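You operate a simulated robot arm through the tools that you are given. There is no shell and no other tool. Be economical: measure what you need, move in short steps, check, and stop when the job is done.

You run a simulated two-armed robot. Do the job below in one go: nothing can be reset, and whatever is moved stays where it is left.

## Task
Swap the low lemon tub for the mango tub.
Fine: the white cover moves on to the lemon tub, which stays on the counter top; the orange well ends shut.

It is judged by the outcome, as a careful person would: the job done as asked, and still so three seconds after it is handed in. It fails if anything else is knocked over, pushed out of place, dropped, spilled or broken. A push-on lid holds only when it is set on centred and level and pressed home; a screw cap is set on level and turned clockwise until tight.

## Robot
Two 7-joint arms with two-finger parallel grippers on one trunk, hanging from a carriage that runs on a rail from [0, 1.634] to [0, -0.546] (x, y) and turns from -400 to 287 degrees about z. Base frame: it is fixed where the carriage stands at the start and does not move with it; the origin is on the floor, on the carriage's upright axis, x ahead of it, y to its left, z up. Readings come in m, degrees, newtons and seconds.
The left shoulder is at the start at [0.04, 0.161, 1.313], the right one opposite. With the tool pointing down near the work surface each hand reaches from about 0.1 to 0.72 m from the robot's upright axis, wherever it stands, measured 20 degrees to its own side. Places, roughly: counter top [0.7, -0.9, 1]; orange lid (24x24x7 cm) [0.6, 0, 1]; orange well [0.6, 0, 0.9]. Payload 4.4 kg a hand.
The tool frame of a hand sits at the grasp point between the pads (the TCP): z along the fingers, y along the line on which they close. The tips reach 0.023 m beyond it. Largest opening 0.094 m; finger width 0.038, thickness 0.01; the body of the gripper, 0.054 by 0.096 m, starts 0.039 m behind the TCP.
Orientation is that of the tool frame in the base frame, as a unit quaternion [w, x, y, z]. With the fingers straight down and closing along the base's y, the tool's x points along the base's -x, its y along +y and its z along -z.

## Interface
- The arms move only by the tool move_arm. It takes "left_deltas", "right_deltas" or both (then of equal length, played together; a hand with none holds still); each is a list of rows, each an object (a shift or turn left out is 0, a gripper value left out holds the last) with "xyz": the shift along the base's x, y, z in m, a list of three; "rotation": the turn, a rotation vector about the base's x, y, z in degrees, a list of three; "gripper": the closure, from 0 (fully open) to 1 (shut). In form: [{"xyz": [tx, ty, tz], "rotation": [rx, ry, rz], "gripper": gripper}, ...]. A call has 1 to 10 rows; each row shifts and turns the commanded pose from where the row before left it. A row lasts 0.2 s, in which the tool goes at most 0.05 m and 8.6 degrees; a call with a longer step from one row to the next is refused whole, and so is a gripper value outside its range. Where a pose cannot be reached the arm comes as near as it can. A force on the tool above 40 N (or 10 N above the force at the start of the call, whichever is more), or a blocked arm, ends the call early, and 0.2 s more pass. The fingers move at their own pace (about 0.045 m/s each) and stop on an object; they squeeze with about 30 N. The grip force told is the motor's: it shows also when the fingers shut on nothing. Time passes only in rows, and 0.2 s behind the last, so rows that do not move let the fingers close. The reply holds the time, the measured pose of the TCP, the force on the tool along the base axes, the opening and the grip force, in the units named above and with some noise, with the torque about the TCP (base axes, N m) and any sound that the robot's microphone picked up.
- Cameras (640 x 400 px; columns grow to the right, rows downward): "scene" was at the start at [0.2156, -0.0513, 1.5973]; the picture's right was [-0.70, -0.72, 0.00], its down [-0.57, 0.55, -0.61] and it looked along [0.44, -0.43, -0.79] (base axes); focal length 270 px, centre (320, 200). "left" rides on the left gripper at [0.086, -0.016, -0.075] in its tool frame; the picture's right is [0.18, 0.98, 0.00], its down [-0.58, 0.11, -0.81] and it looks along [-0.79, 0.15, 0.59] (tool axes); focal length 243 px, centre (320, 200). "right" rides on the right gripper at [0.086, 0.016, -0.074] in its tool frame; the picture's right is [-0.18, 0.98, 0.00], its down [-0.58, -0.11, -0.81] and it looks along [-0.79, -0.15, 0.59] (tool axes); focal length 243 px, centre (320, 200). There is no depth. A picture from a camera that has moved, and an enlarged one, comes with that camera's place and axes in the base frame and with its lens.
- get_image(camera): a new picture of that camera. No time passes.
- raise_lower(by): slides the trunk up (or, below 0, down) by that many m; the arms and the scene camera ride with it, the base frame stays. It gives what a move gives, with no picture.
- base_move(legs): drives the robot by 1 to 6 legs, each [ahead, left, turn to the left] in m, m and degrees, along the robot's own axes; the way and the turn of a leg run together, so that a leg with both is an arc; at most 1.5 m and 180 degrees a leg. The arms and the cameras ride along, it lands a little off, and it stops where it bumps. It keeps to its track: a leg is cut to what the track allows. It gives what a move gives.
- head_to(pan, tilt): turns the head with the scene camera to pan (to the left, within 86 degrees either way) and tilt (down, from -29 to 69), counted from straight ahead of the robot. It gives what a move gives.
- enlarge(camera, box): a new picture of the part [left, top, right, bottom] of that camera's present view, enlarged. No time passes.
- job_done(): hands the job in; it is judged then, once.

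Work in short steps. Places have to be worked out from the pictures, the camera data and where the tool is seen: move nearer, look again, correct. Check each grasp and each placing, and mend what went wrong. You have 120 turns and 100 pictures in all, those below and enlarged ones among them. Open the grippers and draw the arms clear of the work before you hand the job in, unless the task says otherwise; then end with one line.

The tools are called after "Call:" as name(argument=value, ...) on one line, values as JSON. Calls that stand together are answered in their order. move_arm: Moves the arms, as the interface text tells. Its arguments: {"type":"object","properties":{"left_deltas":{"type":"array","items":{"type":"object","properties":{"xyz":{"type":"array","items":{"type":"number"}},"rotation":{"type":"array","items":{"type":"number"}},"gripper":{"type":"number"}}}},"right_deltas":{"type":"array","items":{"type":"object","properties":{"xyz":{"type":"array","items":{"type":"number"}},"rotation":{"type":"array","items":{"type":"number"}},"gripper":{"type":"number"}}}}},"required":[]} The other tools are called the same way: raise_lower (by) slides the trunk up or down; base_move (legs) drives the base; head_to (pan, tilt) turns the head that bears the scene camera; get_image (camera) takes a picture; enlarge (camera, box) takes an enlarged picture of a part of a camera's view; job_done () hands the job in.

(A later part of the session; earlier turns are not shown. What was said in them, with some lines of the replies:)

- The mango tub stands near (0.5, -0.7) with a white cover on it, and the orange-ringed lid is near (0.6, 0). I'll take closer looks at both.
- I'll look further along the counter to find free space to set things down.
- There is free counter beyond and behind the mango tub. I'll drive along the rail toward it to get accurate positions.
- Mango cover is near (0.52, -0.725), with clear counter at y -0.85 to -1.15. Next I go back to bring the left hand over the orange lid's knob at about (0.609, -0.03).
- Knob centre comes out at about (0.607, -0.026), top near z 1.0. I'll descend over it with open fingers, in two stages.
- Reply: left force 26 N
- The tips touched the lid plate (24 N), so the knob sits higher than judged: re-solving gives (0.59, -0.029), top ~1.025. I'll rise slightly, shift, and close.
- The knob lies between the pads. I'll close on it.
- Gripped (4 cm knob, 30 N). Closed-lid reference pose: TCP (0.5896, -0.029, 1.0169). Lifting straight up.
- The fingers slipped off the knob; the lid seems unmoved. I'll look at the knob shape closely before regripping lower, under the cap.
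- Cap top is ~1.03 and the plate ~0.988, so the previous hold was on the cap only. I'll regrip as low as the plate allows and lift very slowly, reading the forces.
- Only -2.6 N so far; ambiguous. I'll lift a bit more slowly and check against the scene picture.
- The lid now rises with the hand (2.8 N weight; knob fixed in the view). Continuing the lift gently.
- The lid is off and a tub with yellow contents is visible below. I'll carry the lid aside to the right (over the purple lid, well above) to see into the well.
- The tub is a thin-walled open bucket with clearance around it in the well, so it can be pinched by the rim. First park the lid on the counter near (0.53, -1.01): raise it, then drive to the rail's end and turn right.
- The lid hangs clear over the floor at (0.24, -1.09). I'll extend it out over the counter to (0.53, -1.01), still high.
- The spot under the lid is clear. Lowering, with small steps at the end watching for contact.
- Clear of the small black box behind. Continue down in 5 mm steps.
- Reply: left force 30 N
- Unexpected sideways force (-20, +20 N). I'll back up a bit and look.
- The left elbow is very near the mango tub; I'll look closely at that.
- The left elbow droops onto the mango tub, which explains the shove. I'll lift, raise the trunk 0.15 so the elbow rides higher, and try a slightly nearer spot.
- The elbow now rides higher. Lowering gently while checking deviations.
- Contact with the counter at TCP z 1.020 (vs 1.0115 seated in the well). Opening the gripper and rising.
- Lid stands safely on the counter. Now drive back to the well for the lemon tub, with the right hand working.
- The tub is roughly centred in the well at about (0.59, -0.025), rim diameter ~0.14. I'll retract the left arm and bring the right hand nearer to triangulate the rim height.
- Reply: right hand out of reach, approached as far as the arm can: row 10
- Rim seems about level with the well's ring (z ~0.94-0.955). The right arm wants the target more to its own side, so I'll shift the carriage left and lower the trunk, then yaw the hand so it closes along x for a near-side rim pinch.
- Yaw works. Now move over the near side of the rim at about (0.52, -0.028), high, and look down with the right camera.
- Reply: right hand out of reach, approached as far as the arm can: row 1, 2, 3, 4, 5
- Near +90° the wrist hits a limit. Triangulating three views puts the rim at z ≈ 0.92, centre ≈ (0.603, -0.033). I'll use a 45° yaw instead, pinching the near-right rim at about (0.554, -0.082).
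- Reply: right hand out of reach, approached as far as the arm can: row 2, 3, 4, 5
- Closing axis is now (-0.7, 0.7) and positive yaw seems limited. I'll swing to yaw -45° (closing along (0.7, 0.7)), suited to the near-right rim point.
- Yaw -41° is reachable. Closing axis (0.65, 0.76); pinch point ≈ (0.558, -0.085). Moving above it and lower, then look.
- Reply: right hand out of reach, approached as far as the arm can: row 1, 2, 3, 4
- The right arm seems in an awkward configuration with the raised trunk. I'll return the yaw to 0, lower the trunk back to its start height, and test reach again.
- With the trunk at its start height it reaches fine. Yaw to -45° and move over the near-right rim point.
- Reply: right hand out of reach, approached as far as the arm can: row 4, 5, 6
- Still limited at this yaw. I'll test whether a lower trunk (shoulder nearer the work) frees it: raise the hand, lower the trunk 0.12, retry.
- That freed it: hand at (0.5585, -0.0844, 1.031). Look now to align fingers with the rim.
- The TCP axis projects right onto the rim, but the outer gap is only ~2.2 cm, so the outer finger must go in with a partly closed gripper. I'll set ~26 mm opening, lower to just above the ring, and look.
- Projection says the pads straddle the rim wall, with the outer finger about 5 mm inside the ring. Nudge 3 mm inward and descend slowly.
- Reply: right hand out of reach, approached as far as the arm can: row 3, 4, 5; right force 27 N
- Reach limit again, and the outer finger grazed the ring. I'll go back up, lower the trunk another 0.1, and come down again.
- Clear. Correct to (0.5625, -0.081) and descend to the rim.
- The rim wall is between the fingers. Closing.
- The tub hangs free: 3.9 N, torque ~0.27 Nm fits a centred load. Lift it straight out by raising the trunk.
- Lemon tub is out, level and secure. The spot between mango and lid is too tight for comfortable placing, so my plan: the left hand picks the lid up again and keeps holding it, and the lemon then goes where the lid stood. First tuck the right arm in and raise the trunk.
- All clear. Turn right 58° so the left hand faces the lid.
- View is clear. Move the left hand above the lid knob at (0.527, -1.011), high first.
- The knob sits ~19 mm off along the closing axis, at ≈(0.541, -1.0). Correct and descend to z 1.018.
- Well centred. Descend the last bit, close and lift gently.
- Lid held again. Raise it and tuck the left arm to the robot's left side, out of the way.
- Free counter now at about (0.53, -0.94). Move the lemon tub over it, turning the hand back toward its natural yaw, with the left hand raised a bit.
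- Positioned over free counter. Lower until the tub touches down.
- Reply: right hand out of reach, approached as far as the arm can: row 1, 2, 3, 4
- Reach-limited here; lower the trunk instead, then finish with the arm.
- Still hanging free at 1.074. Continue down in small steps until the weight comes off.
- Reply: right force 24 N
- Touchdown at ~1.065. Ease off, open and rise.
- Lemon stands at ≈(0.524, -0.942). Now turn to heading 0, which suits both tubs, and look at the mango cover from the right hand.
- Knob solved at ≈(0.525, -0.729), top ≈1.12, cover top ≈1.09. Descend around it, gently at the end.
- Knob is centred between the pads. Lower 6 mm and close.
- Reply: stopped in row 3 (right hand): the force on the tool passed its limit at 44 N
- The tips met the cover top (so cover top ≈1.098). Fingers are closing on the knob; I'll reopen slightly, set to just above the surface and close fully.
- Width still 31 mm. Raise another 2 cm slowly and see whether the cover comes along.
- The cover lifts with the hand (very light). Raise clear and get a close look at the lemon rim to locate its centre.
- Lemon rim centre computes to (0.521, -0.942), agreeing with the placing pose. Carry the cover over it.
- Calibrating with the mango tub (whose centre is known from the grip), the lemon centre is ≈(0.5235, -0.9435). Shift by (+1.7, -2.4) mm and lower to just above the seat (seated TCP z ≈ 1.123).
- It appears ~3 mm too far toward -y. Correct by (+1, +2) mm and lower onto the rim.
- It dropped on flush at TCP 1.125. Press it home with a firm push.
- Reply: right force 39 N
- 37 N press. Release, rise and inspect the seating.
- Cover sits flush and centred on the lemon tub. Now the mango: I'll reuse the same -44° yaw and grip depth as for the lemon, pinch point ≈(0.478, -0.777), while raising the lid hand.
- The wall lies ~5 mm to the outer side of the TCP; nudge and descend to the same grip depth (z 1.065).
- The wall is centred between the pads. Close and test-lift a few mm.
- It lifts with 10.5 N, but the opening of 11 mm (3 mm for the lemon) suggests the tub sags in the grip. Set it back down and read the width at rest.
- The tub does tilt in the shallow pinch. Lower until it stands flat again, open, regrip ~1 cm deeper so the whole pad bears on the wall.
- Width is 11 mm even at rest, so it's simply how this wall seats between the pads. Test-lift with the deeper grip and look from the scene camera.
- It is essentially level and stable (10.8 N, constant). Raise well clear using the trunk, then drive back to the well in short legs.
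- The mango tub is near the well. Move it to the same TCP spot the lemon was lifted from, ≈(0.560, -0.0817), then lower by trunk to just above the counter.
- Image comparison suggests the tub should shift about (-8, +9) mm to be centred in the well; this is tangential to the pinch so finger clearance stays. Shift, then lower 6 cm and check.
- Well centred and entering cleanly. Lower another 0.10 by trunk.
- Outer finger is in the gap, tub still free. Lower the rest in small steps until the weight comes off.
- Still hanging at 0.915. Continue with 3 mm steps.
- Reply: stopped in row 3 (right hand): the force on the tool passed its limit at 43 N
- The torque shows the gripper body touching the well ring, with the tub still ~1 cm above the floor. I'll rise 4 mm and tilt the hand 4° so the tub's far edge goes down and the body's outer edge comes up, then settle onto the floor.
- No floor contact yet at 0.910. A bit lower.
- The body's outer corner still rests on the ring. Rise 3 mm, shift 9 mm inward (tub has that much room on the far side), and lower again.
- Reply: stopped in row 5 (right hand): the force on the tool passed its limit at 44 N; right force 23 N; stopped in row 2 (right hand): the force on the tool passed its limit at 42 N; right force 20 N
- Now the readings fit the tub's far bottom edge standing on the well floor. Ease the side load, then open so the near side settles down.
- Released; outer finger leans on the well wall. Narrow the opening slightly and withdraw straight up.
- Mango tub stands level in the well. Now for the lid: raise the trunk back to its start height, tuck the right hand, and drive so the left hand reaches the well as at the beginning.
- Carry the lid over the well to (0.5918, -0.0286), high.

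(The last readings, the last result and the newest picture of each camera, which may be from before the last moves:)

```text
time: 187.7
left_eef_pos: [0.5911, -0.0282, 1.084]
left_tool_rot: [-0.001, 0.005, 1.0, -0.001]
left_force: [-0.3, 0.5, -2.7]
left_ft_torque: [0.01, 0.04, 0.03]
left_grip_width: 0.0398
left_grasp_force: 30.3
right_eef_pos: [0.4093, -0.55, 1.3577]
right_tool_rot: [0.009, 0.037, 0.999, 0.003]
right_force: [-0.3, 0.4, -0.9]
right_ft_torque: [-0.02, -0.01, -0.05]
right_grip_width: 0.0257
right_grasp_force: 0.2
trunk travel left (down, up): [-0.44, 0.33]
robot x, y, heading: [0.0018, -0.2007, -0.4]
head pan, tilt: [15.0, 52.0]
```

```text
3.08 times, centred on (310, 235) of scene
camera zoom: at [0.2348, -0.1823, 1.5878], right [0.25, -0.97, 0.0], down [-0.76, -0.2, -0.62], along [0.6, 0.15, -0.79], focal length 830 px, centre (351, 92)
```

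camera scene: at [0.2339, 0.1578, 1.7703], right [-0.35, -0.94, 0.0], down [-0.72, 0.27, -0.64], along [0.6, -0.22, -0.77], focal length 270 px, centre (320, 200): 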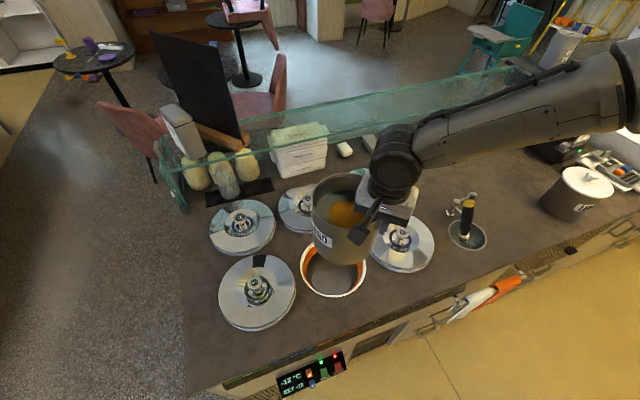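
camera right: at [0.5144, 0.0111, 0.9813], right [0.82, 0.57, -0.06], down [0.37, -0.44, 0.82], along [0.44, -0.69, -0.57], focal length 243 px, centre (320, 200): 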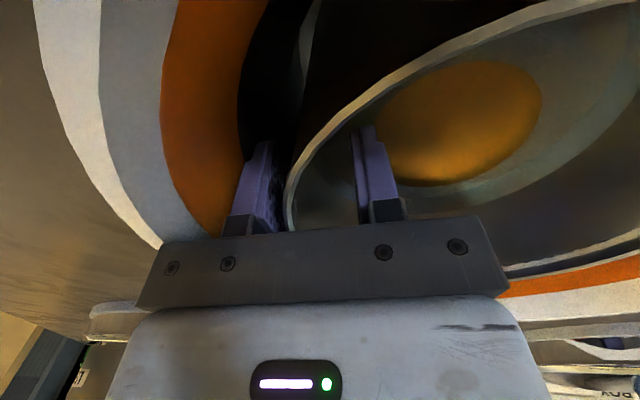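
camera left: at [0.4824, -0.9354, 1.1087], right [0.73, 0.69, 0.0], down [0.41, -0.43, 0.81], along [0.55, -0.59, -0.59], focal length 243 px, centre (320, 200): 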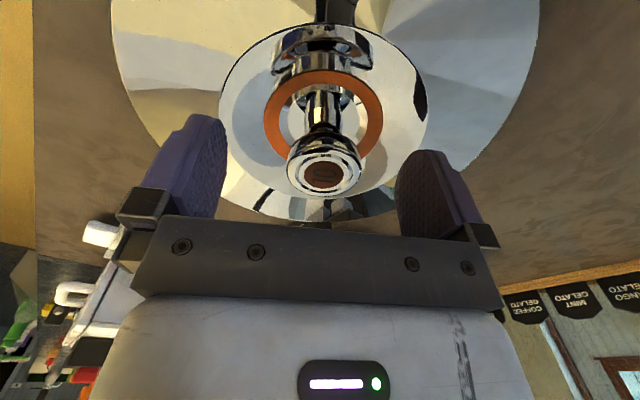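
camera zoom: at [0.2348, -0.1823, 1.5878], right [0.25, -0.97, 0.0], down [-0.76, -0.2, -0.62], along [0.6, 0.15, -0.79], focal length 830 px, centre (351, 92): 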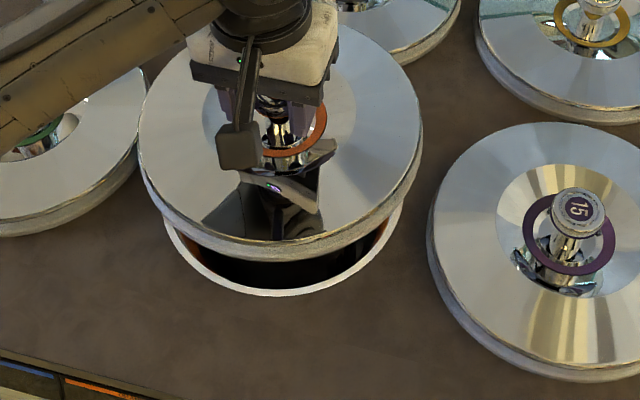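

Lid is level and centred over the ring. Lower to the seat (expected TCP z ≈ 1.0115), slowly at the end.

Call:
move_arm(left_deltas=[{"xyz": [0, 0, -0.02]}, {"xyz": [0, 0, -0.02]}, {"xyz": [0, 0, -0.015]}, {"xyz": [0, 0, -0.006]}])

Call:
move_arm(left_deltas=[{"xyz": [0, 0, -0.004]}, {"xyz": [0, 0, -0.003]}, {"xyz": [0, 0, -0.003]}])

```text
time: 188.7
left_eef_pos: [0.592, -0.0272, 1.0224]
left_tool_rot: [0.0, 0.004, 1.0, 0.0]
left_force: [0.4, -0.2, -3.2]
left_ft_torque: [0.0, 0.04, 0.03]
left_grip_width: 0.0399
left_grasp_force: 30.1
right_eef_pos: [0.4083, -0.5497, 1.3572]
right_tool_rot: [0.009, 0.038, 0.999, 0.004]
right_force: [-0.3, 0.4, 0.3]
right_ft_torque: [-0.01, 0.01, 0.05]
right_grip_width: 0.0251
right_grasp_force: 0.0
trunk travel left (down, up): [-0.44, 0.33]
robot x, y, heading: [0.0009, -0.2007, -0.6]
head pan, tilt: [15.0, 52.0]
```

```text
time: 189.5
left_eef_pos: [0.5903, -0.0265, 1.0142]
left_tool_rot: [-0.001, 0.004, 1.0, 0.0]
left_force: [0.5, 0.1, -2.0]
left_ft_torque: [0.04, 0.03, -0.01]
left_grip_width: 0.0397
left_grasp_force: 29.8
right_eef_pos: [0.4103, -0.5498, 1.3567]
right_tool_rot: [0.009, 0.038, 0.999, 0.003]
right_force: [0.4, -0.5, -0.3]
right_ft_torque: [0.01, -0.03, 0.03]
right_grip_width: 0.0255
right_grasp_force: 0.1
trunk travel left (down, up): [-0.44, 0.33]
robot x, y, heading: [-0.0017, -0.2009, -0.5]
head pan, tilt: [15.0, 52.0]
```

It has passed below the on-counter height, so the lid's lip is in the ring. A few more mm to full contact.

Call:
move_arm(left_deltas=[{"xyz": [0, 0, -0.002]}, {"xyz": [0, 0, -0.002]}, {"xyz": [0, 0, -0.002]}, {"xyz": [0, 0, -0.002]}])

```text
time: 190.5
left_eef_pos: [0.5941, -0.0277, 1.0122]
left_tool_rot: [0.002, 0.005, 1.0, -0.001]
left_force: [-1.9, 2.0, 9.1]
left_ft_torque: [0.37, 1.17, -0.04]
left_grip_width: 0.0396
left_grasp_force: 30.0
right_eef_pos: [0.4113, -0.5493, 1.3568]
right_tool_rot: [0.007, 0.038, 0.999, 0.004]
right_force: [0.3, -0.5, -0.2]
right_ft_torque: [0.03, -0.01, -0.02]
right_grip_width: 0.0253
right_grasp_force: 0.1
trunk travel left (down, up): [-0.44, 0.33]
robot x, y, heading: [0.0027, -0.1944, -0.7]
head pan, tilt: [15.0, 52.0]
stopped in row 4 (left hand): the force on the tool passed its limit at 44 N (the readings are from after the stop); the commanded pose is now the measured one
```

Contact at 1.012, matching the original seated height. Release and inspect.

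Call:
move_arm(left_deltas=[{"xyz": [0, 0, 0.001]}, {"gripper": 0.3}, {"gripper": 0}, {"gripper": 0}, {"xyz": [0, 0, 0.015]}, {"xyz": [0, 0, 0.03]}, {"xyz": [0, 0, 0.04]}, {"xyz": [0, 0, 0.04]}, {"xyz": [-0.02, 0.02, 0.04]}, {"xyz": [-0.03, 0.03, 0.03]}])

Call:
move_arm(left_deltas=[{"xyz": [-0.03, 0.03, 0.02]}, {"xyz": [-0.03, 0.035, 0.01]}, {"xyz": [-0.03, 0.035, 0.01]}, {"xyz": [-0.03, 0.035, 0]}])

Call:
enlarge(camera="scene", box=[230, 170, 390, 300])

```text
refused: row 10 steps farther than a row can; nothing moved
```

```text
time: 191.0
left_eef_pos: [0.5648, -0.0041, 1.0412]
left_tool_rot: [0.017, 0.012, 1.0, -0.014]
left_force: [12.5, -11.4, 11.8]
left_ft_torque: [-0.29, -0.51, -0.1]
left_grip_width: 0.0408
left_grasp_force: 29.5
right_eef_pos: [0.4102, -0.553, 1.3581]
right_tool_rot: [0.009, 0.039, 0.999, 0.002]
right_force: [0.0, -0.6, 0.0]
right_ft_torque: [0.01, -0.02, 0.01]
right_grip_width: 0.0254
right_grasp_force: 0.1
trunk travel left (down, up): [-0.44, 0.33]
robot x, y, heading: [0.0019, -0.1999, -0.5]
head pan, tilt: [15.0, 52.0]
stopped in row 2 (left hand): the force on the tool passed its limit at 54 N (the readings are from after the stop); the commanded pose is now the measured one
```

```text
3.08 times, centred on (310, 235) of scene
camera zoom: at [0.236, -0.1838, 1.5883], right [0.25, -0.97, 0.0], down [-0.76, -0.19, -0.62], along [0.6, 0.15, -0.79], focal length 830 px, centre (351, 92)
```

zoom: 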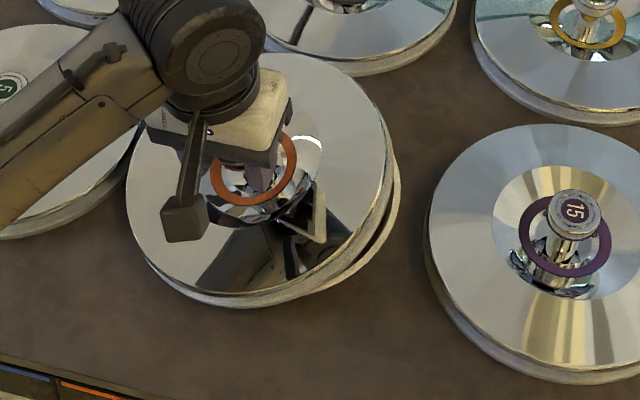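

My follow-up moved while still gripping, because the first call was refused: the lid was dragged ~3 cm. Lift it straight up a little, and check the lid and its green neighbour.

Call:
move_arm(left_deltas=[{"xyz": [0.002, -0.002, 0.005]}, {"xyz": [0, 0, 0.01]}, {"xyz": [0, 0, 0.015]}, {"xyz": [0, 0, 0.02]}, {"xyz": [0.01, -0.01, 0.01]}, {"xyz": [0.01, -0.01, 0]}, {"xyz": [0.005, -0.003, 0]}, {}])

Call:
get_image(camera="left")

```text
time: 192.8
left_eef_pos: [0.5865, -0.0253, 1.0969]
left_tool_rot: [0.013, 0.01, 1.0, -0.01]
left_force: [0.0, 0.0, -4.0]
left_ft_torque: [0.02, 0.09, 0.01]
left_grip_width: 0.0404
left_grasp_force: 30.1
right_eef_pos: [0.4093, -0.5515, 1.3572]
right_tool_rot: [0.007, 0.039, 0.999, 0.003]
right_force: [-0.1, -0.6, -0.2]
right_ft_torque: [0.0, -0.01, 0.01]
right_grip_width: 0.0254
right_grasp_force: 0.1
trunk travel left (down, up): [-0.44, 0.33]
robot x, y, heading: [-0.0017, -0.1952, -0.5]
head pan, tilt: [15.0, 52.0]
```

```text
5 pictures are left
camera left: at [0.4993, -0.038, 1.1697], right [-0.17, 0.99, -0.03], down [0.56, 0.12, 0.82], along [0.81, 0.12, -0.58], focal length 243 px, centre (320, 200)
```

left: 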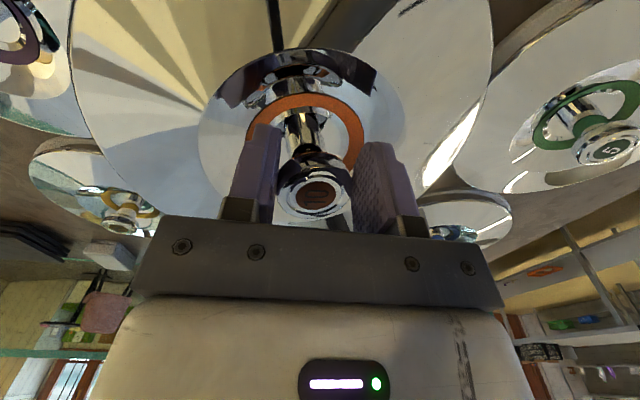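

The hand (and lid) picked up ~2° of tilt. Rotate the hand back upright and recentre at (0.5918, -0.0286), then look.

Call:
move_arm(left_deltas=[{"xyz": [0.003, -0.002, 0], "rotation": [0.6, 0.75, 0]}, {"xyz": [0.002, -0.001, 0], "rotation": [0.55, 0.75, 0]}, {"xyz": [0, 0, -0.02]}, {}])

Call:
enlarge(camera="scene", box=[200, 160, 390, 310])

```text
time: 193.8
left_eef_pos: [0.5916, -0.0284, 1.0776]
left_tool_rot: [-0.001, 0.009, 1.0, 0.0]
left_force: [0.4, -1.2, -2.5]
left_ft_torque: [0.02, 0.06, -0.01]
left_grip_width: 0.0406
left_grasp_force: 29.8
right_eef_pos: [0.4094, -0.5507, 1.3569]
right_tool_rot: [0.008, 0.038, 0.999, 0.003]
right_force: [0.8, 0.3, -0.1]
right_ft_torque: [-0.01, -0.02, 0.01]
right_grip_width: 0.0253
right_grasp_force: 0.0
trunk travel left (down, up): [-0.44, 0.33]
robot x, y, heading: [0.0003, -0.1992, -0.7]
head pan, tilt: [15.0, 52.0]
```

```text
2.67 times, centred on (295, 235) of scene
camera zoom: at [0.2349, -0.1831, 1.5879], right [0.25, -0.97, 0.0], down [-0.76, -0.2, -0.62], along [0.6, 0.15, -0.79], focal length 720 px, centre (387, 107)
```

zoom: 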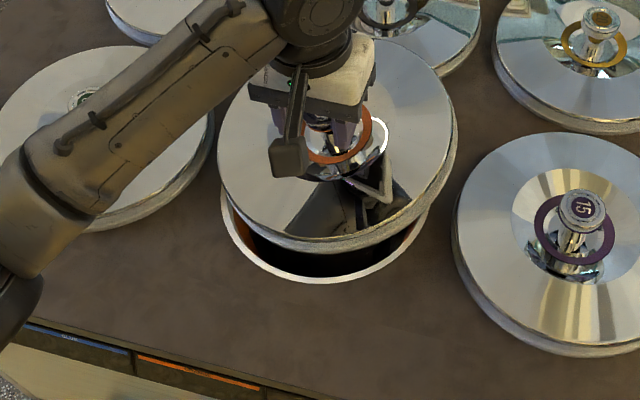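

The green lid looks undisturbed, but the orange lid hangs rolled ~10° in the grip, its +y side low. Roll the hand +10° about x to level it and check.

Call:
move_arm(left_deltas=[{"rotation": [4, 0, 0]}, {"rotation": [4, 0, 0]}, {"rotation": [2, 0, 0]}, {}])

Call:
enlarge(camera="scene", box=[200, 160, 390, 310])

```text
time: 194.8
left_eef_pos: [0.5915, -0.028, 1.0777]
left_tool_rot: [-0.002, 0.009, 0.996, 0.087]
left_force: [-0.7, 0.1, -2.1]
left_ft_torque: [-0.05, 0.05, 0.02]
left_grip_width: 0.0405
left_grasp_force: 29.3
right_eef_pos: [0.4089, -0.5513, 1.3578]
right_tool_rot: [0.008, 0.039, 0.999, 0.004]
right_force: [0.4, 0.0, -0.6]
right_ft_torque: [0.01, 0.01, 0.01]
right_grip_width: 0.0251
right_grasp_force: 0.0
trunk travel left (down, up): [-0.44, 0.33]
robot x, y, heading: [0.0034, -0.1999, -0.6]
head pan, tilt: [15.0, 52.0]
```

```text
2.67 times, centred on (295, 235) of scene
camera zoom: at [0.2348, -0.1831, 1.5878], right [0.25, -0.97, 0.0], down [-0.76, -0.2, -0.62], along [0.6, 0.15, -0.79], focal length 720 px, centre (387, 107)
```

zoom: 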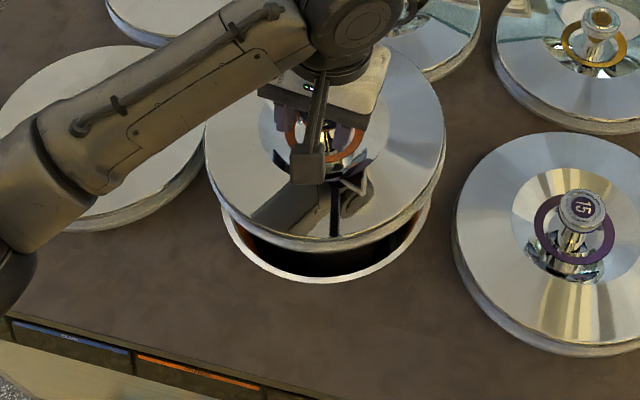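

Level now. It looks ~3 mm too far in +x; correct and lower to contact.

Call:
move_arm(left_deltas=[{"xyz": [-0.003, 0, -0.02]}, {"xyz": [0, 0, -0.02]}, {"xyz": [0, 0, -0.01]}, {"xyz": [0, 0, -0.004]}, {"xyz": [0, 0, -0.003]}])

Call:
move_arm(left_deltas=[{"xyz": [0, 0, -0.003]}, {"xyz": [0, 0, -0.002]}])

```text
time: 196.0
left_eef_pos: [0.5924, -0.028, 1.0221]
left_tool_rot: [-0.001, 0.009, 0.996, 0.087]
left_force: [2.6, 2.0, 7.7]
left_ft_torque: [-0.37, 0.73, 0.02]
left_grip_width: 0.0407
left_grasp_force: 30.0
right_eef_pos: [0.4101, -0.5511, 1.3586]
right_tool_rot: [0.009, 0.039, 0.999, 0.003]
right_force: [-0.2, 0.4, -0.1]
right_ft_torque: [-0.01, -0.02, 0.01]
right_grip_width: 0.0253
right_grasp_force: 0.1
trunk travel left (down, up): [-0.44, 0.33]
robot x, y, heading: [0.0036, -0.1997, -0.3]
head pan, tilt: [15.0, 52.0]
```

```text
time: 196.8
left_eef_pos: [0.5916, -0.0284, 1.0192]
left_tool_rot: [0.002, 0.008, 0.996, 0.085]
left_force: [-2.8, 2.5, 11.4]
left_ft_torque: [-0.29, 0.57, -0.09]
left_grip_width: 0.0406
left_grasp_force: 30.1
right_eef_pos: [0.41, -0.5507, 1.3568]
right_tool_rot: [0.008, 0.038, 0.999, 0.003]
right_force: [-0.1, 0.4, 0.0]
right_ft_torque: [-0.01, 0.0, 0.0]
right_grip_width: 0.0256
right_grasp_force: 0.0
trunk travel left (down, up): [-0.44, 0.33]
robot x, y, heading: [-0.0017, -0.2016, -0.7]
head pan, tilt: [15.0, 52.0]
stopped in row 2 (left hand): the force on the tool passed its limit at 42 N (the readings are from after the stop); the commanded pose is now the measured one
```

Contact at ~1.02, about 8 mm high, with the load on the near side: the lip is on the ring rather than in it. Ease up, shift +x 4 mm, and lower again.

Call:
move_arm(left_deltas=[{"xyz": [0, 0, 0.005]}, {"xyz": [0.004, 0, 0]}, {"xyz": [0, 0, -0.004]}, {"xyz": [0, 0, -0.003]}, {"xyz": [0, 0, -0.003]}])

```text
time: 198.0
left_eef_pos: [0.595, -0.0282, 1.0192]
left_tool_rot: [0.004, 0.009, 0.996, 0.083]
left_force: [-5.3, 1.4, 11.9]
left_ft_torque: [-0.53, 0.68, -0.13]
left_grip_width: 0.0405
left_grasp_force: 30.2
right_eef_pos: [0.4091, -0.5511, 1.3579]
right_tool_rot: [0.008, 0.039, 0.999, 0.002]
right_force: [-0.5, 0.6, 0.0]
right_ft_torque: [0.0, 0.0, 0.03]
right_grip_width: 0.0253
right_grasp_force: 0.1
trunk travel left (down, up): [-0.44, 0.33]
robot x, y, heading: [0.0008, -0.2, -0.8]
head pan, tilt: [15.0, 52.0]
stopped in row 5 (left hand): the force on the tool passed its limit at 45 N (the readings are from after the stop); the commanded pose is now the measured one
```

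I need a look at how it sits.

Call:
enlarge(camera="scene", box=[230, 180, 380, 300])

```text
3.33 times, centred on (305, 240) of scene
camera zoom: at [0.2348, -0.1826, 1.5877], right [0.25, -0.97, 0.0], down [-0.76, -0.2, -0.62], along [0.6, 0.15, -0.79], focal length 900 px, centre (370, 67)
```

zoom: 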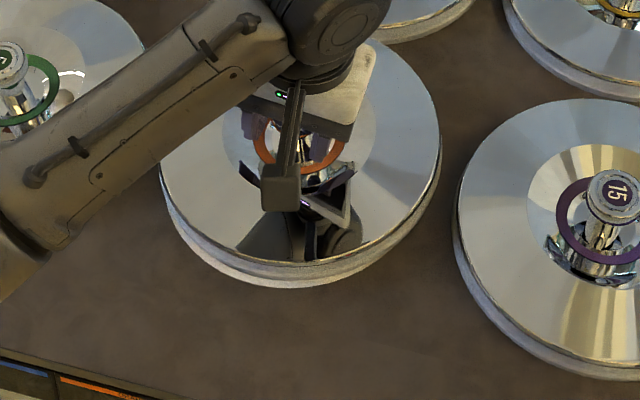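

The lid now appears to lie on the counter like its neighbours. Open slowly with a slight rise so the rolled fingers don't press on the plate, then rise clear.

Call:
move_arm(left_deltas=[{"xyz": [0, 0, 0.002], "gripper": 0.4}, {"xyz": [0, 0, 0.002], "gripper": 0.2}, {"xyz": [0, 0, 0.002], "gripper": 0.1}, {"xyz": [0, 0, 0.003], "gripper": 0.1}, {"xyz": [0, 0, 0.015]}, {"xyz": [0, 0, 0.03]}, {"xyz": [0, 0, 0.03]}])

```text
time: 199.6
left_eef_pos: [0.5962, -0.0284, 1.102]
left_tool_rot: [0.003, 0.009, 0.996, 0.085]
left_force: [0.8, -0.1, -0.7]
left_ft_torque: [-0.02, 0.04, -0.03]
left_grip_width: 0.0846
left_grasp_force: 0.1
right_eef_pos: [0.4091, -0.5499, 1.3573]
right_tool_rot: [0.008, 0.037, 0.999, 0.003]
right_force: [-0.5, 0.1, 1.1]
right_ft_torque: [-0.01, 0.01, 0.03]
right_grip_width: 0.0255
right_grasp_force: 0.1
trunk travel left (down, up): [-0.44, 0.33]
robot x, y, heading: [-0.0026, -0.1993, -0.5]
head pan, tilt: [15.0, 52.0]
```

Now verify seating by touch: upright the hand and repeat the very first plate contact (it was at TCP z 1.0107 at x 0.608 with open fingers).

Call:
move_arm(left_deltas=[{"xyz": [0.005, 0.001, 0], "rotation": [-4, 0, 0], "gripper": 0}, {"xyz": [0.005, 0.001, 0], "rotation": [-4, 0, 0]}, {"xyz": [0.002, 0, 0], "rotation": [-2, 0, 0]}, {"xyz": [0, 0, -0.03]}, {"xyz": [0, 0, -0.03]}, {"xyz": [0, 0, -0.015]}, {"xyz": [0, 0, -0.004]}])

Call:
move_arm(left_deltas=[{"xyz": [0, 0, -0.003]}, {"xyz": [0, 0, -0.003]}, {"xyz": [0, 0, -0.003]}, {"xyz": [0, 0, -0.003]}, {"xyz": [0, 0, -0.003]}])

```text
time: 201.2
left_eef_pos: [0.6061, -0.0277, 1.022]
left_tool_rot: [0.005, 0.009, 1.0, -0.004]
left_force: [-0.1, 0.2, -0.3]
left_ft_torque: [0.0, 0.02, -0.03]
left_grip_width: 0.094
left_grasp_force: 0.1
right_eef_pos: [0.4094, -0.5507, 1.3569]
right_tool_rot: [0.009, 0.038, 0.999, 0.003]
right_force: [-1.1, 0.4, -0.3]
right_ft_torque: [-0.01, -0.01, -0.02]
right_grip_width: 0.0253
right_grasp_force: 0.1
trunk travel left (down, up): [-0.44, 0.33]
robot x, y, heading: [0.0049, -0.2009, -0.7]
head pan, tilt: [15.0, 52.0]
```

```text
time: 202.3
left_eef_pos: [0.6072, -0.0267, 1.015]
left_tool_rot: [0.009, 0.01, 1.0, -0.005]
left_force: [-4.2, 1.6, 11.2]
left_ft_torque: [0.3, -0.11, 0.15]
left_grip_width: 0.0938
left_grasp_force: 0.0
right_eef_pos: [0.4111, -0.5506, 1.3579]
right_tool_rot: [0.008, 0.038, 0.999, 0.003]
right_force: [-0.2, -0.3, -0.3]
right_ft_torque: [-0.01, 0.04, 0.01]
right_grip_width: 0.0254
right_grasp_force: 0.0
trunk travel left (down, up): [-0.44, 0.33]
robot x, y, heading: [0.0028, -0.1981, -0.7]
head pan, tilt: [15.0, 52.0]
stopped in row 5 (left hand): the force on the tool passed its limit at 45 N (the readings are from after the stop); the commanded pose is now the measured one
```

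Plate contact ~4 mm higher than originally, more on the +y finger: the lid isn't fully home. Lift the hand away and look once.

Call:
move_arm(left_deltas=[{"xyz": [0, 0, 0.02]}, {"xyz": [0, 0, 0.04]}, {"xyz": [0, 0, 0.045]}, {"xyz": [0, 0, 0.045]}, {"xyz": [0, 0.01, 0.045]}, {"xyz": [-0.03, 0.03, 0.02]}, {"xyz": [-0.03, 0.03, 0.02]}, {"xyz": [-0.03, 0.03, 0.02]}, {"xyz": [-0.03, 0.03, 0]}, {"xyz": [-0.03, 0.03, 0]}])

Call:
enlarge(camera="scene", box=[200, 150, 400, 310])

```text
time: 204.5
left_eef_pos: [0.4571, 0.1335, 1.2697]
left_tool_rot: [0.007, 0.01, 1.0, -0.004]
left_force: [-0.5, 0.3, 0.3]
left_ft_torque: [0.03, -0.01, -0.02]
left_grip_width: 0.0939
left_grasp_force: 0.1
right_eef_pos: [0.4089, -0.5499, 1.357]
right_tool_rot: [0.007, 0.037, 0.999, 0.004]
right_force: [1.0, 0.0, 0.0]
right_ft_torque: [-0.02, -0.01, 0.02]
right_grip_width: 0.0255
right_grasp_force: 0.2
trunk travel left (down, up): [-0.44, 0.33]
robot x, y, heading: [-0.003, -0.2001, -0.7]
head pan, tilt: [15.0, 52.0]
```

```text
2.50 times, centred on (300, 230) of scene
camera zoom: at [0.2347, -0.1825, 1.5878], right [0.25, -0.97, 0.0], down [-0.76, -0.2, -0.62], along [0.6, 0.15, -0.79], focal length 675 px, centre (370, 125)
```

zoom: 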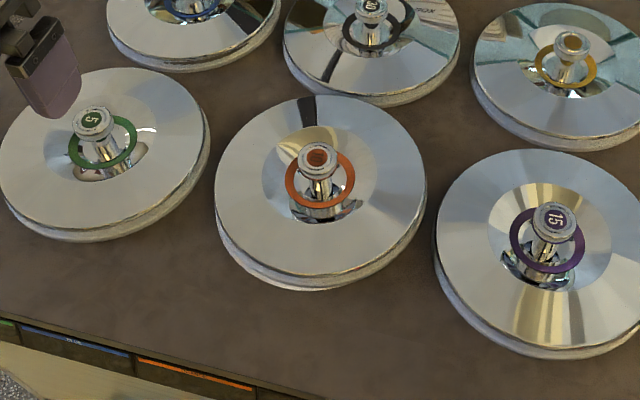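

It looks nearly right, but I want to be sure. I'll put the left hand at exactly the pose of an early reference picture (TCP 0.5889, -0.0285, 1.0218, where the seated knob appeared at pixel (320,182)) and use the last picture to compare.

Call:
move_arm(left_deltas=[{"xyz": [0.026, -0.032, -0.024], "rotation": [0.46, 0.8, 1.6]}, {"xyz": [0.0265, -0.0325, -0.024]}, {"xyz": [0.0265, -0.0325, -0.024]}, {"xyz": [0.0265, -0.0325, -0.024]}, {"xyz": [0.0263, -0.0325, -0.024]}, {"xyz": [0, 0, -0.04]}, {"xyz": [0, 0, -0.04]}, {"xyz": [0, 0, -0.03]}, {"xyz": [0, 0, -0.015]}, {}])

```text
time: 206.7
left_eef_pos: [0.5909, -0.029, 1.0241]
left_tool_rot: [0.0, -0.005, 1.0, -0.001]
left_force: [-0.8, 0.4, -0.5]
left_ft_torque: [0.0, 0.02, 0.01]
left_grip_width: 0.0941
left_grasp_force: 0.1
right_eef_pos: [0.4097, -0.5511, 1.357]
right_tool_rot: [0.009, 0.038, 0.999, 0.004]
right_force: [-0.2, -0.2, 0.1]
right_ft_torque: [0.02, 0.01, -0.02]
right_grip_width: 0.0253
right_grasp_force: 0.2
trunk travel left (down, up): [-0.44, 0.33]
robot x, y, heading: [0.0001, -0.2013, -0.4]
head pan, tilt: [15.0, 52.0]
```

Pose matches within 2 mm. Take the comparison picture.

Call:
get_image(camera="left")

```text
0 pictures are left
camera left: at [0.5044, -0.046, 1.0988], right [-0.19, 0.98, 0.0], down [0.58, 0.12, 0.81], along [0.79, 0.15, -0.59], focal length 243 px, centre (320, 200)
```

left: 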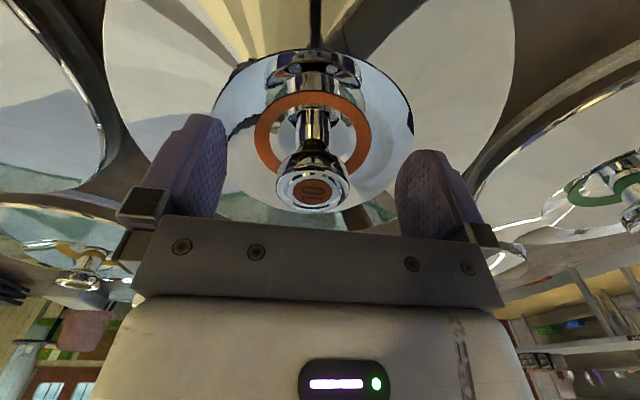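

Comparison shows the lid ~10 mm too far in +x, ~4 mm in -y and ~6 mm high: its lip rides on the ring. Regrip the knob upright at (0.600, -0.033) and lift slowly.

Call:
move_arm(left_deltas=[{"xyz": [0.0045, -0.002, 0]}, {"xyz": [0.0045, -0.002, -0.002]}, {"xyz": [0, 0, -0.002]}, {"gripper": 1}, {"gripper": 1}, {"gripper": 1}, {"gripper": 1}, {"gripper": 1}, {"gripper": 1}])

Call:
move_arm(left_deltas=[{"xyz": [0, 0, 0.003]}, {"xyz": [0, 0, 0.004]}, {"xyz": [0, 0, 0.005]}, {"xyz": [0, 0, 0.006]}])

```text
time: 208.7
left_eef_pos: [0.5987, -0.0316, 1.0227]
left_tool_rot: [0.0, -0.005, 1.0, 0.0]
left_force: [-2.3, 5.4, 1.1]
left_ft_torque: [0.28, 0.08, 0.21]
left_grip_width: 0.0399
left_grasp_force: 30.2
right_eef_pos: [0.4099, -0.5503, 1.3571]
right_tool_rot: [0.008, 0.038, 0.999, 0.004]
right_force: [0.5, -0.8, 0.1]
right_ft_torque: [0.0, 0.0, 0.0]
right_grip_width: 0.0257
right_grasp_force: 0.0
trunk travel left (down, up): [-0.44, 0.33]
robot x, y, heading: [0.0006, -0.1992, -0.6]
head pan, tilt: [15.0, 52.0]
```

```text
time: 209.7
left_eef_pos: [0.5984, -0.0344, 1.0391]
left_tool_rot: [0.001, -0.005, 1.0, 0.0]
left_force: [-1.0, -0.4, -2.1]
left_ft_torque: [0.01, 0.03, -0.01]
left_grip_width: 0.0399
left_grasp_force: 29.9
right_eef_pos: [0.4089, -0.5515, 1.3573]
right_tool_rot: [0.008, 0.038, 0.999, 0.003]
right_force: [-0.1, 0.5, -0.1]
right_ft_torque: [0.04, 0.03, 0.02]
right_grip_width: 0.025
right_grasp_force: 0.1
trunk travel left (down, up): [-0.44, 0.33]
robot x, y, heading: [-0.0022, -0.2011, -0.6]
head pan, tilt: [15.0, 52.0]
```

Held level (2.1-2.8 N, 39.9 mm). Move (-9.7, +5.5) mm and lower; a proper seat should reach about TCP 1.015.

Call:
move_arm(left_deltas=[{"xyz": [-0.005, 0.003, 0]}, {"xyz": [-0.0047, 0.0025, 0]}, {"xyz": [0, 0, -0.006]}, {"xyz": [0, 0, -0.006]}, {"xyz": [0, 0, -0.003]}])

Call:
move_arm(left_deltas=[{"xyz": [0, 0, -0.002]}, {"xyz": [0, 0, -0.002]}])

```text
time: 210.9
left_eef_pos: [0.5894, -0.0284, 1.0234]
left_tool_rot: [0.001, -0.004, 1.0, 0.0]
left_force: [-0.1, 0.9, -1.9]
left_ft_torque: [0.01, 0.02, -0.01]
left_grip_width: 0.0397
left_grasp_force: 30.1
right_eef_pos: [0.4091, -0.5499, 1.3564]
right_tool_rot: [0.008, 0.037, 0.999, 0.003]
right_force: [-0.1, 0.7, 0.2]
right_ft_torque: [0.01, 0.02, -0.01]
right_grip_width: 0.0253
right_grasp_force: 0.0
trunk travel left (down, up): [-0.44, 0.33]
robot x, y, heading: [0.0028, -0.2022, -0.5]
head pan, tilt: [15.0, 52.0]
```

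```text
time: 211.5
left_eef_pos: [0.59, -0.0267, 1.0211]
left_tool_rot: [0.0, -0.005, 1.0, -0.001]
left_force: [-1.2, 0.1, 4.3]
left_ft_torque: [0.02, 0.85, 0.02]
left_grip_width: 0.0398
left_grasp_force: 30.1
right_eef_pos: [0.4102, -0.5503, 1.3572]
right_tool_rot: [0.008, 0.038, 0.999, 0.003]
right_force: [-0.3, -0.5, 0.2]
right_ft_torque: [0.02, 0.02, 0.0]
right_grip_width: 0.0251
right_grasp_force: 0.0
trunk travel left (down, up): [-0.44, 0.33]
robot x, y, heading: [-0.0006, -0.1994, -0.6]
head pan, tilt: [15.0, 52.0]
```

Contact at the near outer edge only: the lid is pitched slightly, which will level as it is pushed down. Continue in small steps.

Call:
move_arm(left_deltas=[{"xyz": [0, 0, -0.002]}, {"xyz": [0, 0, -0.002]}, {"xyz": [0, 0, -0.001]}])

```text
time: 212.3
left_eef_pos: [0.5914, -0.0264, 1.0166]
left_tool_rot: [0.001, -0.005, 1.0, -0.001]
left_force: [1.6, 0.6, 8.0]
left_ft_torque: [0.17, 0.38, 0.0]
left_grip_width: 0.04
left_grasp_force: 29.9
right_eef_pos: [0.4109, -0.5499, 1.3586]
right_tool_rot: [0.009, 0.038, 0.999, 0.003]
right_force: [-0.4, 0.4, 0.0]
right_ft_torque: [-0.04, 0.0, -0.03]
right_grip_width: 0.0254
right_grasp_force: 0.0
trunk travel left (down, up): [-0.44, 0.33]
robot x, y, heading: [0.002, -0.2001, -0.7]
head pan, tilt: [15.0, 52.0]
```

It went down to 1.0166 and the torque dropped - matching the expected seat. Press a little more.

Call:
move_arm(left_deltas=[{"xyz": [0, 0, -0.002]}, {"xyz": [0, 0, -0.002]}, {}])

```text
time: 213.1
left_eef_pos: [0.5915, -0.0272, 1.0122]
left_tool_rot: [0.003, -0.005, 1.0, -0.001]
left_force: [-2.1, 0.2, 23.7]
left_ft_torque: [0.04, -0.3, -0.02]
left_grip_width: 0.04
left_grasp_force: 30.2
right_eef_pos: [0.411, -0.5504, 1.3588]
right_tool_rot: [0.009, 0.037, 0.999, 0.003]
right_force: [-0.5, 0.1, 0.0]
right_ft_torque: [-0.03, 0.05, 0.0]
right_grip_width: 0.0253
right_grasp_force: 0.1
trunk travel left (down, up): [-0.44, 0.33]
robot x, y, heading: [-0.0005, -0.1962, -0.7]
head pan, tilt: [15.0, 52.0]
```

Now 1.0122 with 24 N and balanced torque, so the fingertips are at the original plate height: seated. Open the gripper (only that) and let it settle.

Call:
move_arm(left_deltas=[{"xyz": [0, 0, 0.002]}, {"gripper": 0}, {"gripper": 0}, {"gripper": 0}, {"gripper": 0}, {"gripper": 0}])

```text
time: 214.5
left_eef_pos: [0.5893, -0.0276, 1.0137]
left_tool_rot: [0.0, -0.004, 1.0, -0.001]
left_force: [0.6, 0.1, -0.4]
left_ft_torque: [-0.01, -0.01, 0.0]
left_grip_width: 0.0941
left_grasp_force: 0.2
right_eef_pos: [0.4084, -0.5503, 1.3579]
right_tool_rot: [0.008, 0.038, 0.999, 0.003]
right_force: [-0.1, -0.1, -0.3]
right_ft_torque: [0.0, 0.03, 0.02]
right_grip_width: 0.0253
right_grasp_force: 0.0
trunk travel left (down, up): [-0.44, 0.33]
robot x, y, heading: [0.0039, -0.2, -0.8]
head pan, tilt: [15.0, 52.0]
```

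Free at 1.0137 with open fingers. Repeat the original plate probe at x 0.608 for comparison (originally 24.6 N at 1.0107).

Call:
move_arm(left_deltas=[{"xyz": [0.009, 0.001, 0.002]}, {"xyz": [0.009, 0, 0]}, {"xyz": [0, 0, -0.003]}, {"xyz": [0, 0, -0.002]}, {"xyz": [0, 0, -0.0015]}])

```text
time: 215.7
left_eef_pos: [0.6082, -0.0268, 1.0102]
left_tool_rot: [0.002, -0.004, 1.0, -0.001]
left_force: [-10.7, -1.8, 27.1]
left_ft_torque: [1.31, 0.56, 0.57]
left_grip_width: 0.093
left_grasp_force: 0.1
right_eef_pos: [0.4099, -0.5503, 1.358]
right_tool_rot: [0.008, 0.037, 0.999, 0.003]
right_force: [0.9, -0.9, 0.9]
right_ft_torque: [-0.02, 0.01, -0.01]
right_grip_width: 0.0257
right_grasp_force: 0.1
trunk travel left (down, up): [-0.44, 0.33]
robot x, y, heading: [0.0006, -0.2003, -0.8]
head pan, tilt: [15.0, 52.0]
```

Practically identical to the original reading (27 N at 1.0102): the lid is back in its original seat. Withdraw the left hand straight up and clear.

Call:
move_arm(left_deltas=[{"xyz": [0, 0, 0.005]}, {"xyz": [-0.01, 0, 0.005]}, {"xyz": [-0.008, 0, 0.02]}, {"xyz": [0, 0, 0.04]}, {"xyz": [0, 0, 0.045]}, {"xyz": [0, 0, 0.045]}, {"xyz": [0, 0, 0.045]}, {"xyz": [-0.03, 0.01, 0.03]}, {"xyz": [-0.04, 0.01, 0]}, {"xyz": [-0.04, 0.01, 0]}], right_deltas=[{"gripper": 0}, {}, {}, {}, {}, {}, {}, {}, {}, {}])

```text
time: 217.9
left_eef_pos: [0.4785, 0.0031, 1.2439]
left_tool_rot: [-0.001, -0.004, 1.0, -0.001]
left_force: [0.0, -0.2, -0.6]
left_ft_torque: [-0.02, 0.02, -0.03]
left_grip_width: 0.094
left_grasp_force: 0.1
right_eef_pos: [0.4088, -0.5504, 1.3575]
right_tool_rot: [0.008, 0.037, 0.999, 0.003]
right_force: [0.6, 0.1, -0.1]
right_ft_torque: [0.07, 0.02, 0.05]
right_grip_width: 0.0937
right_grasp_force: 0.1
trunk travel left (down, up): [-0.44, 0.33]
robot x, y, heading: [-0.0051, -0.1976, -0.3]
head pan, tilt: [15.0, 52.0]
```

Both grippers are open and clear, the mango tub is in the well under its lid, and the lemon tub stands covered on the counter. Handing in.

Call:
job_done()

```text
The job is handed in.
```

The swap is done and handed in: the mango tub is in the orange well with the lid shut, and the lemon tub is on the counter top with the white cover pressed on. While putting the orange lid back I dragged it about 3 cm by mistake. I reseated it, and a touch check matched its original closed height, though I had no pictures left for a final look. The green lid next to it looked undisturbed.
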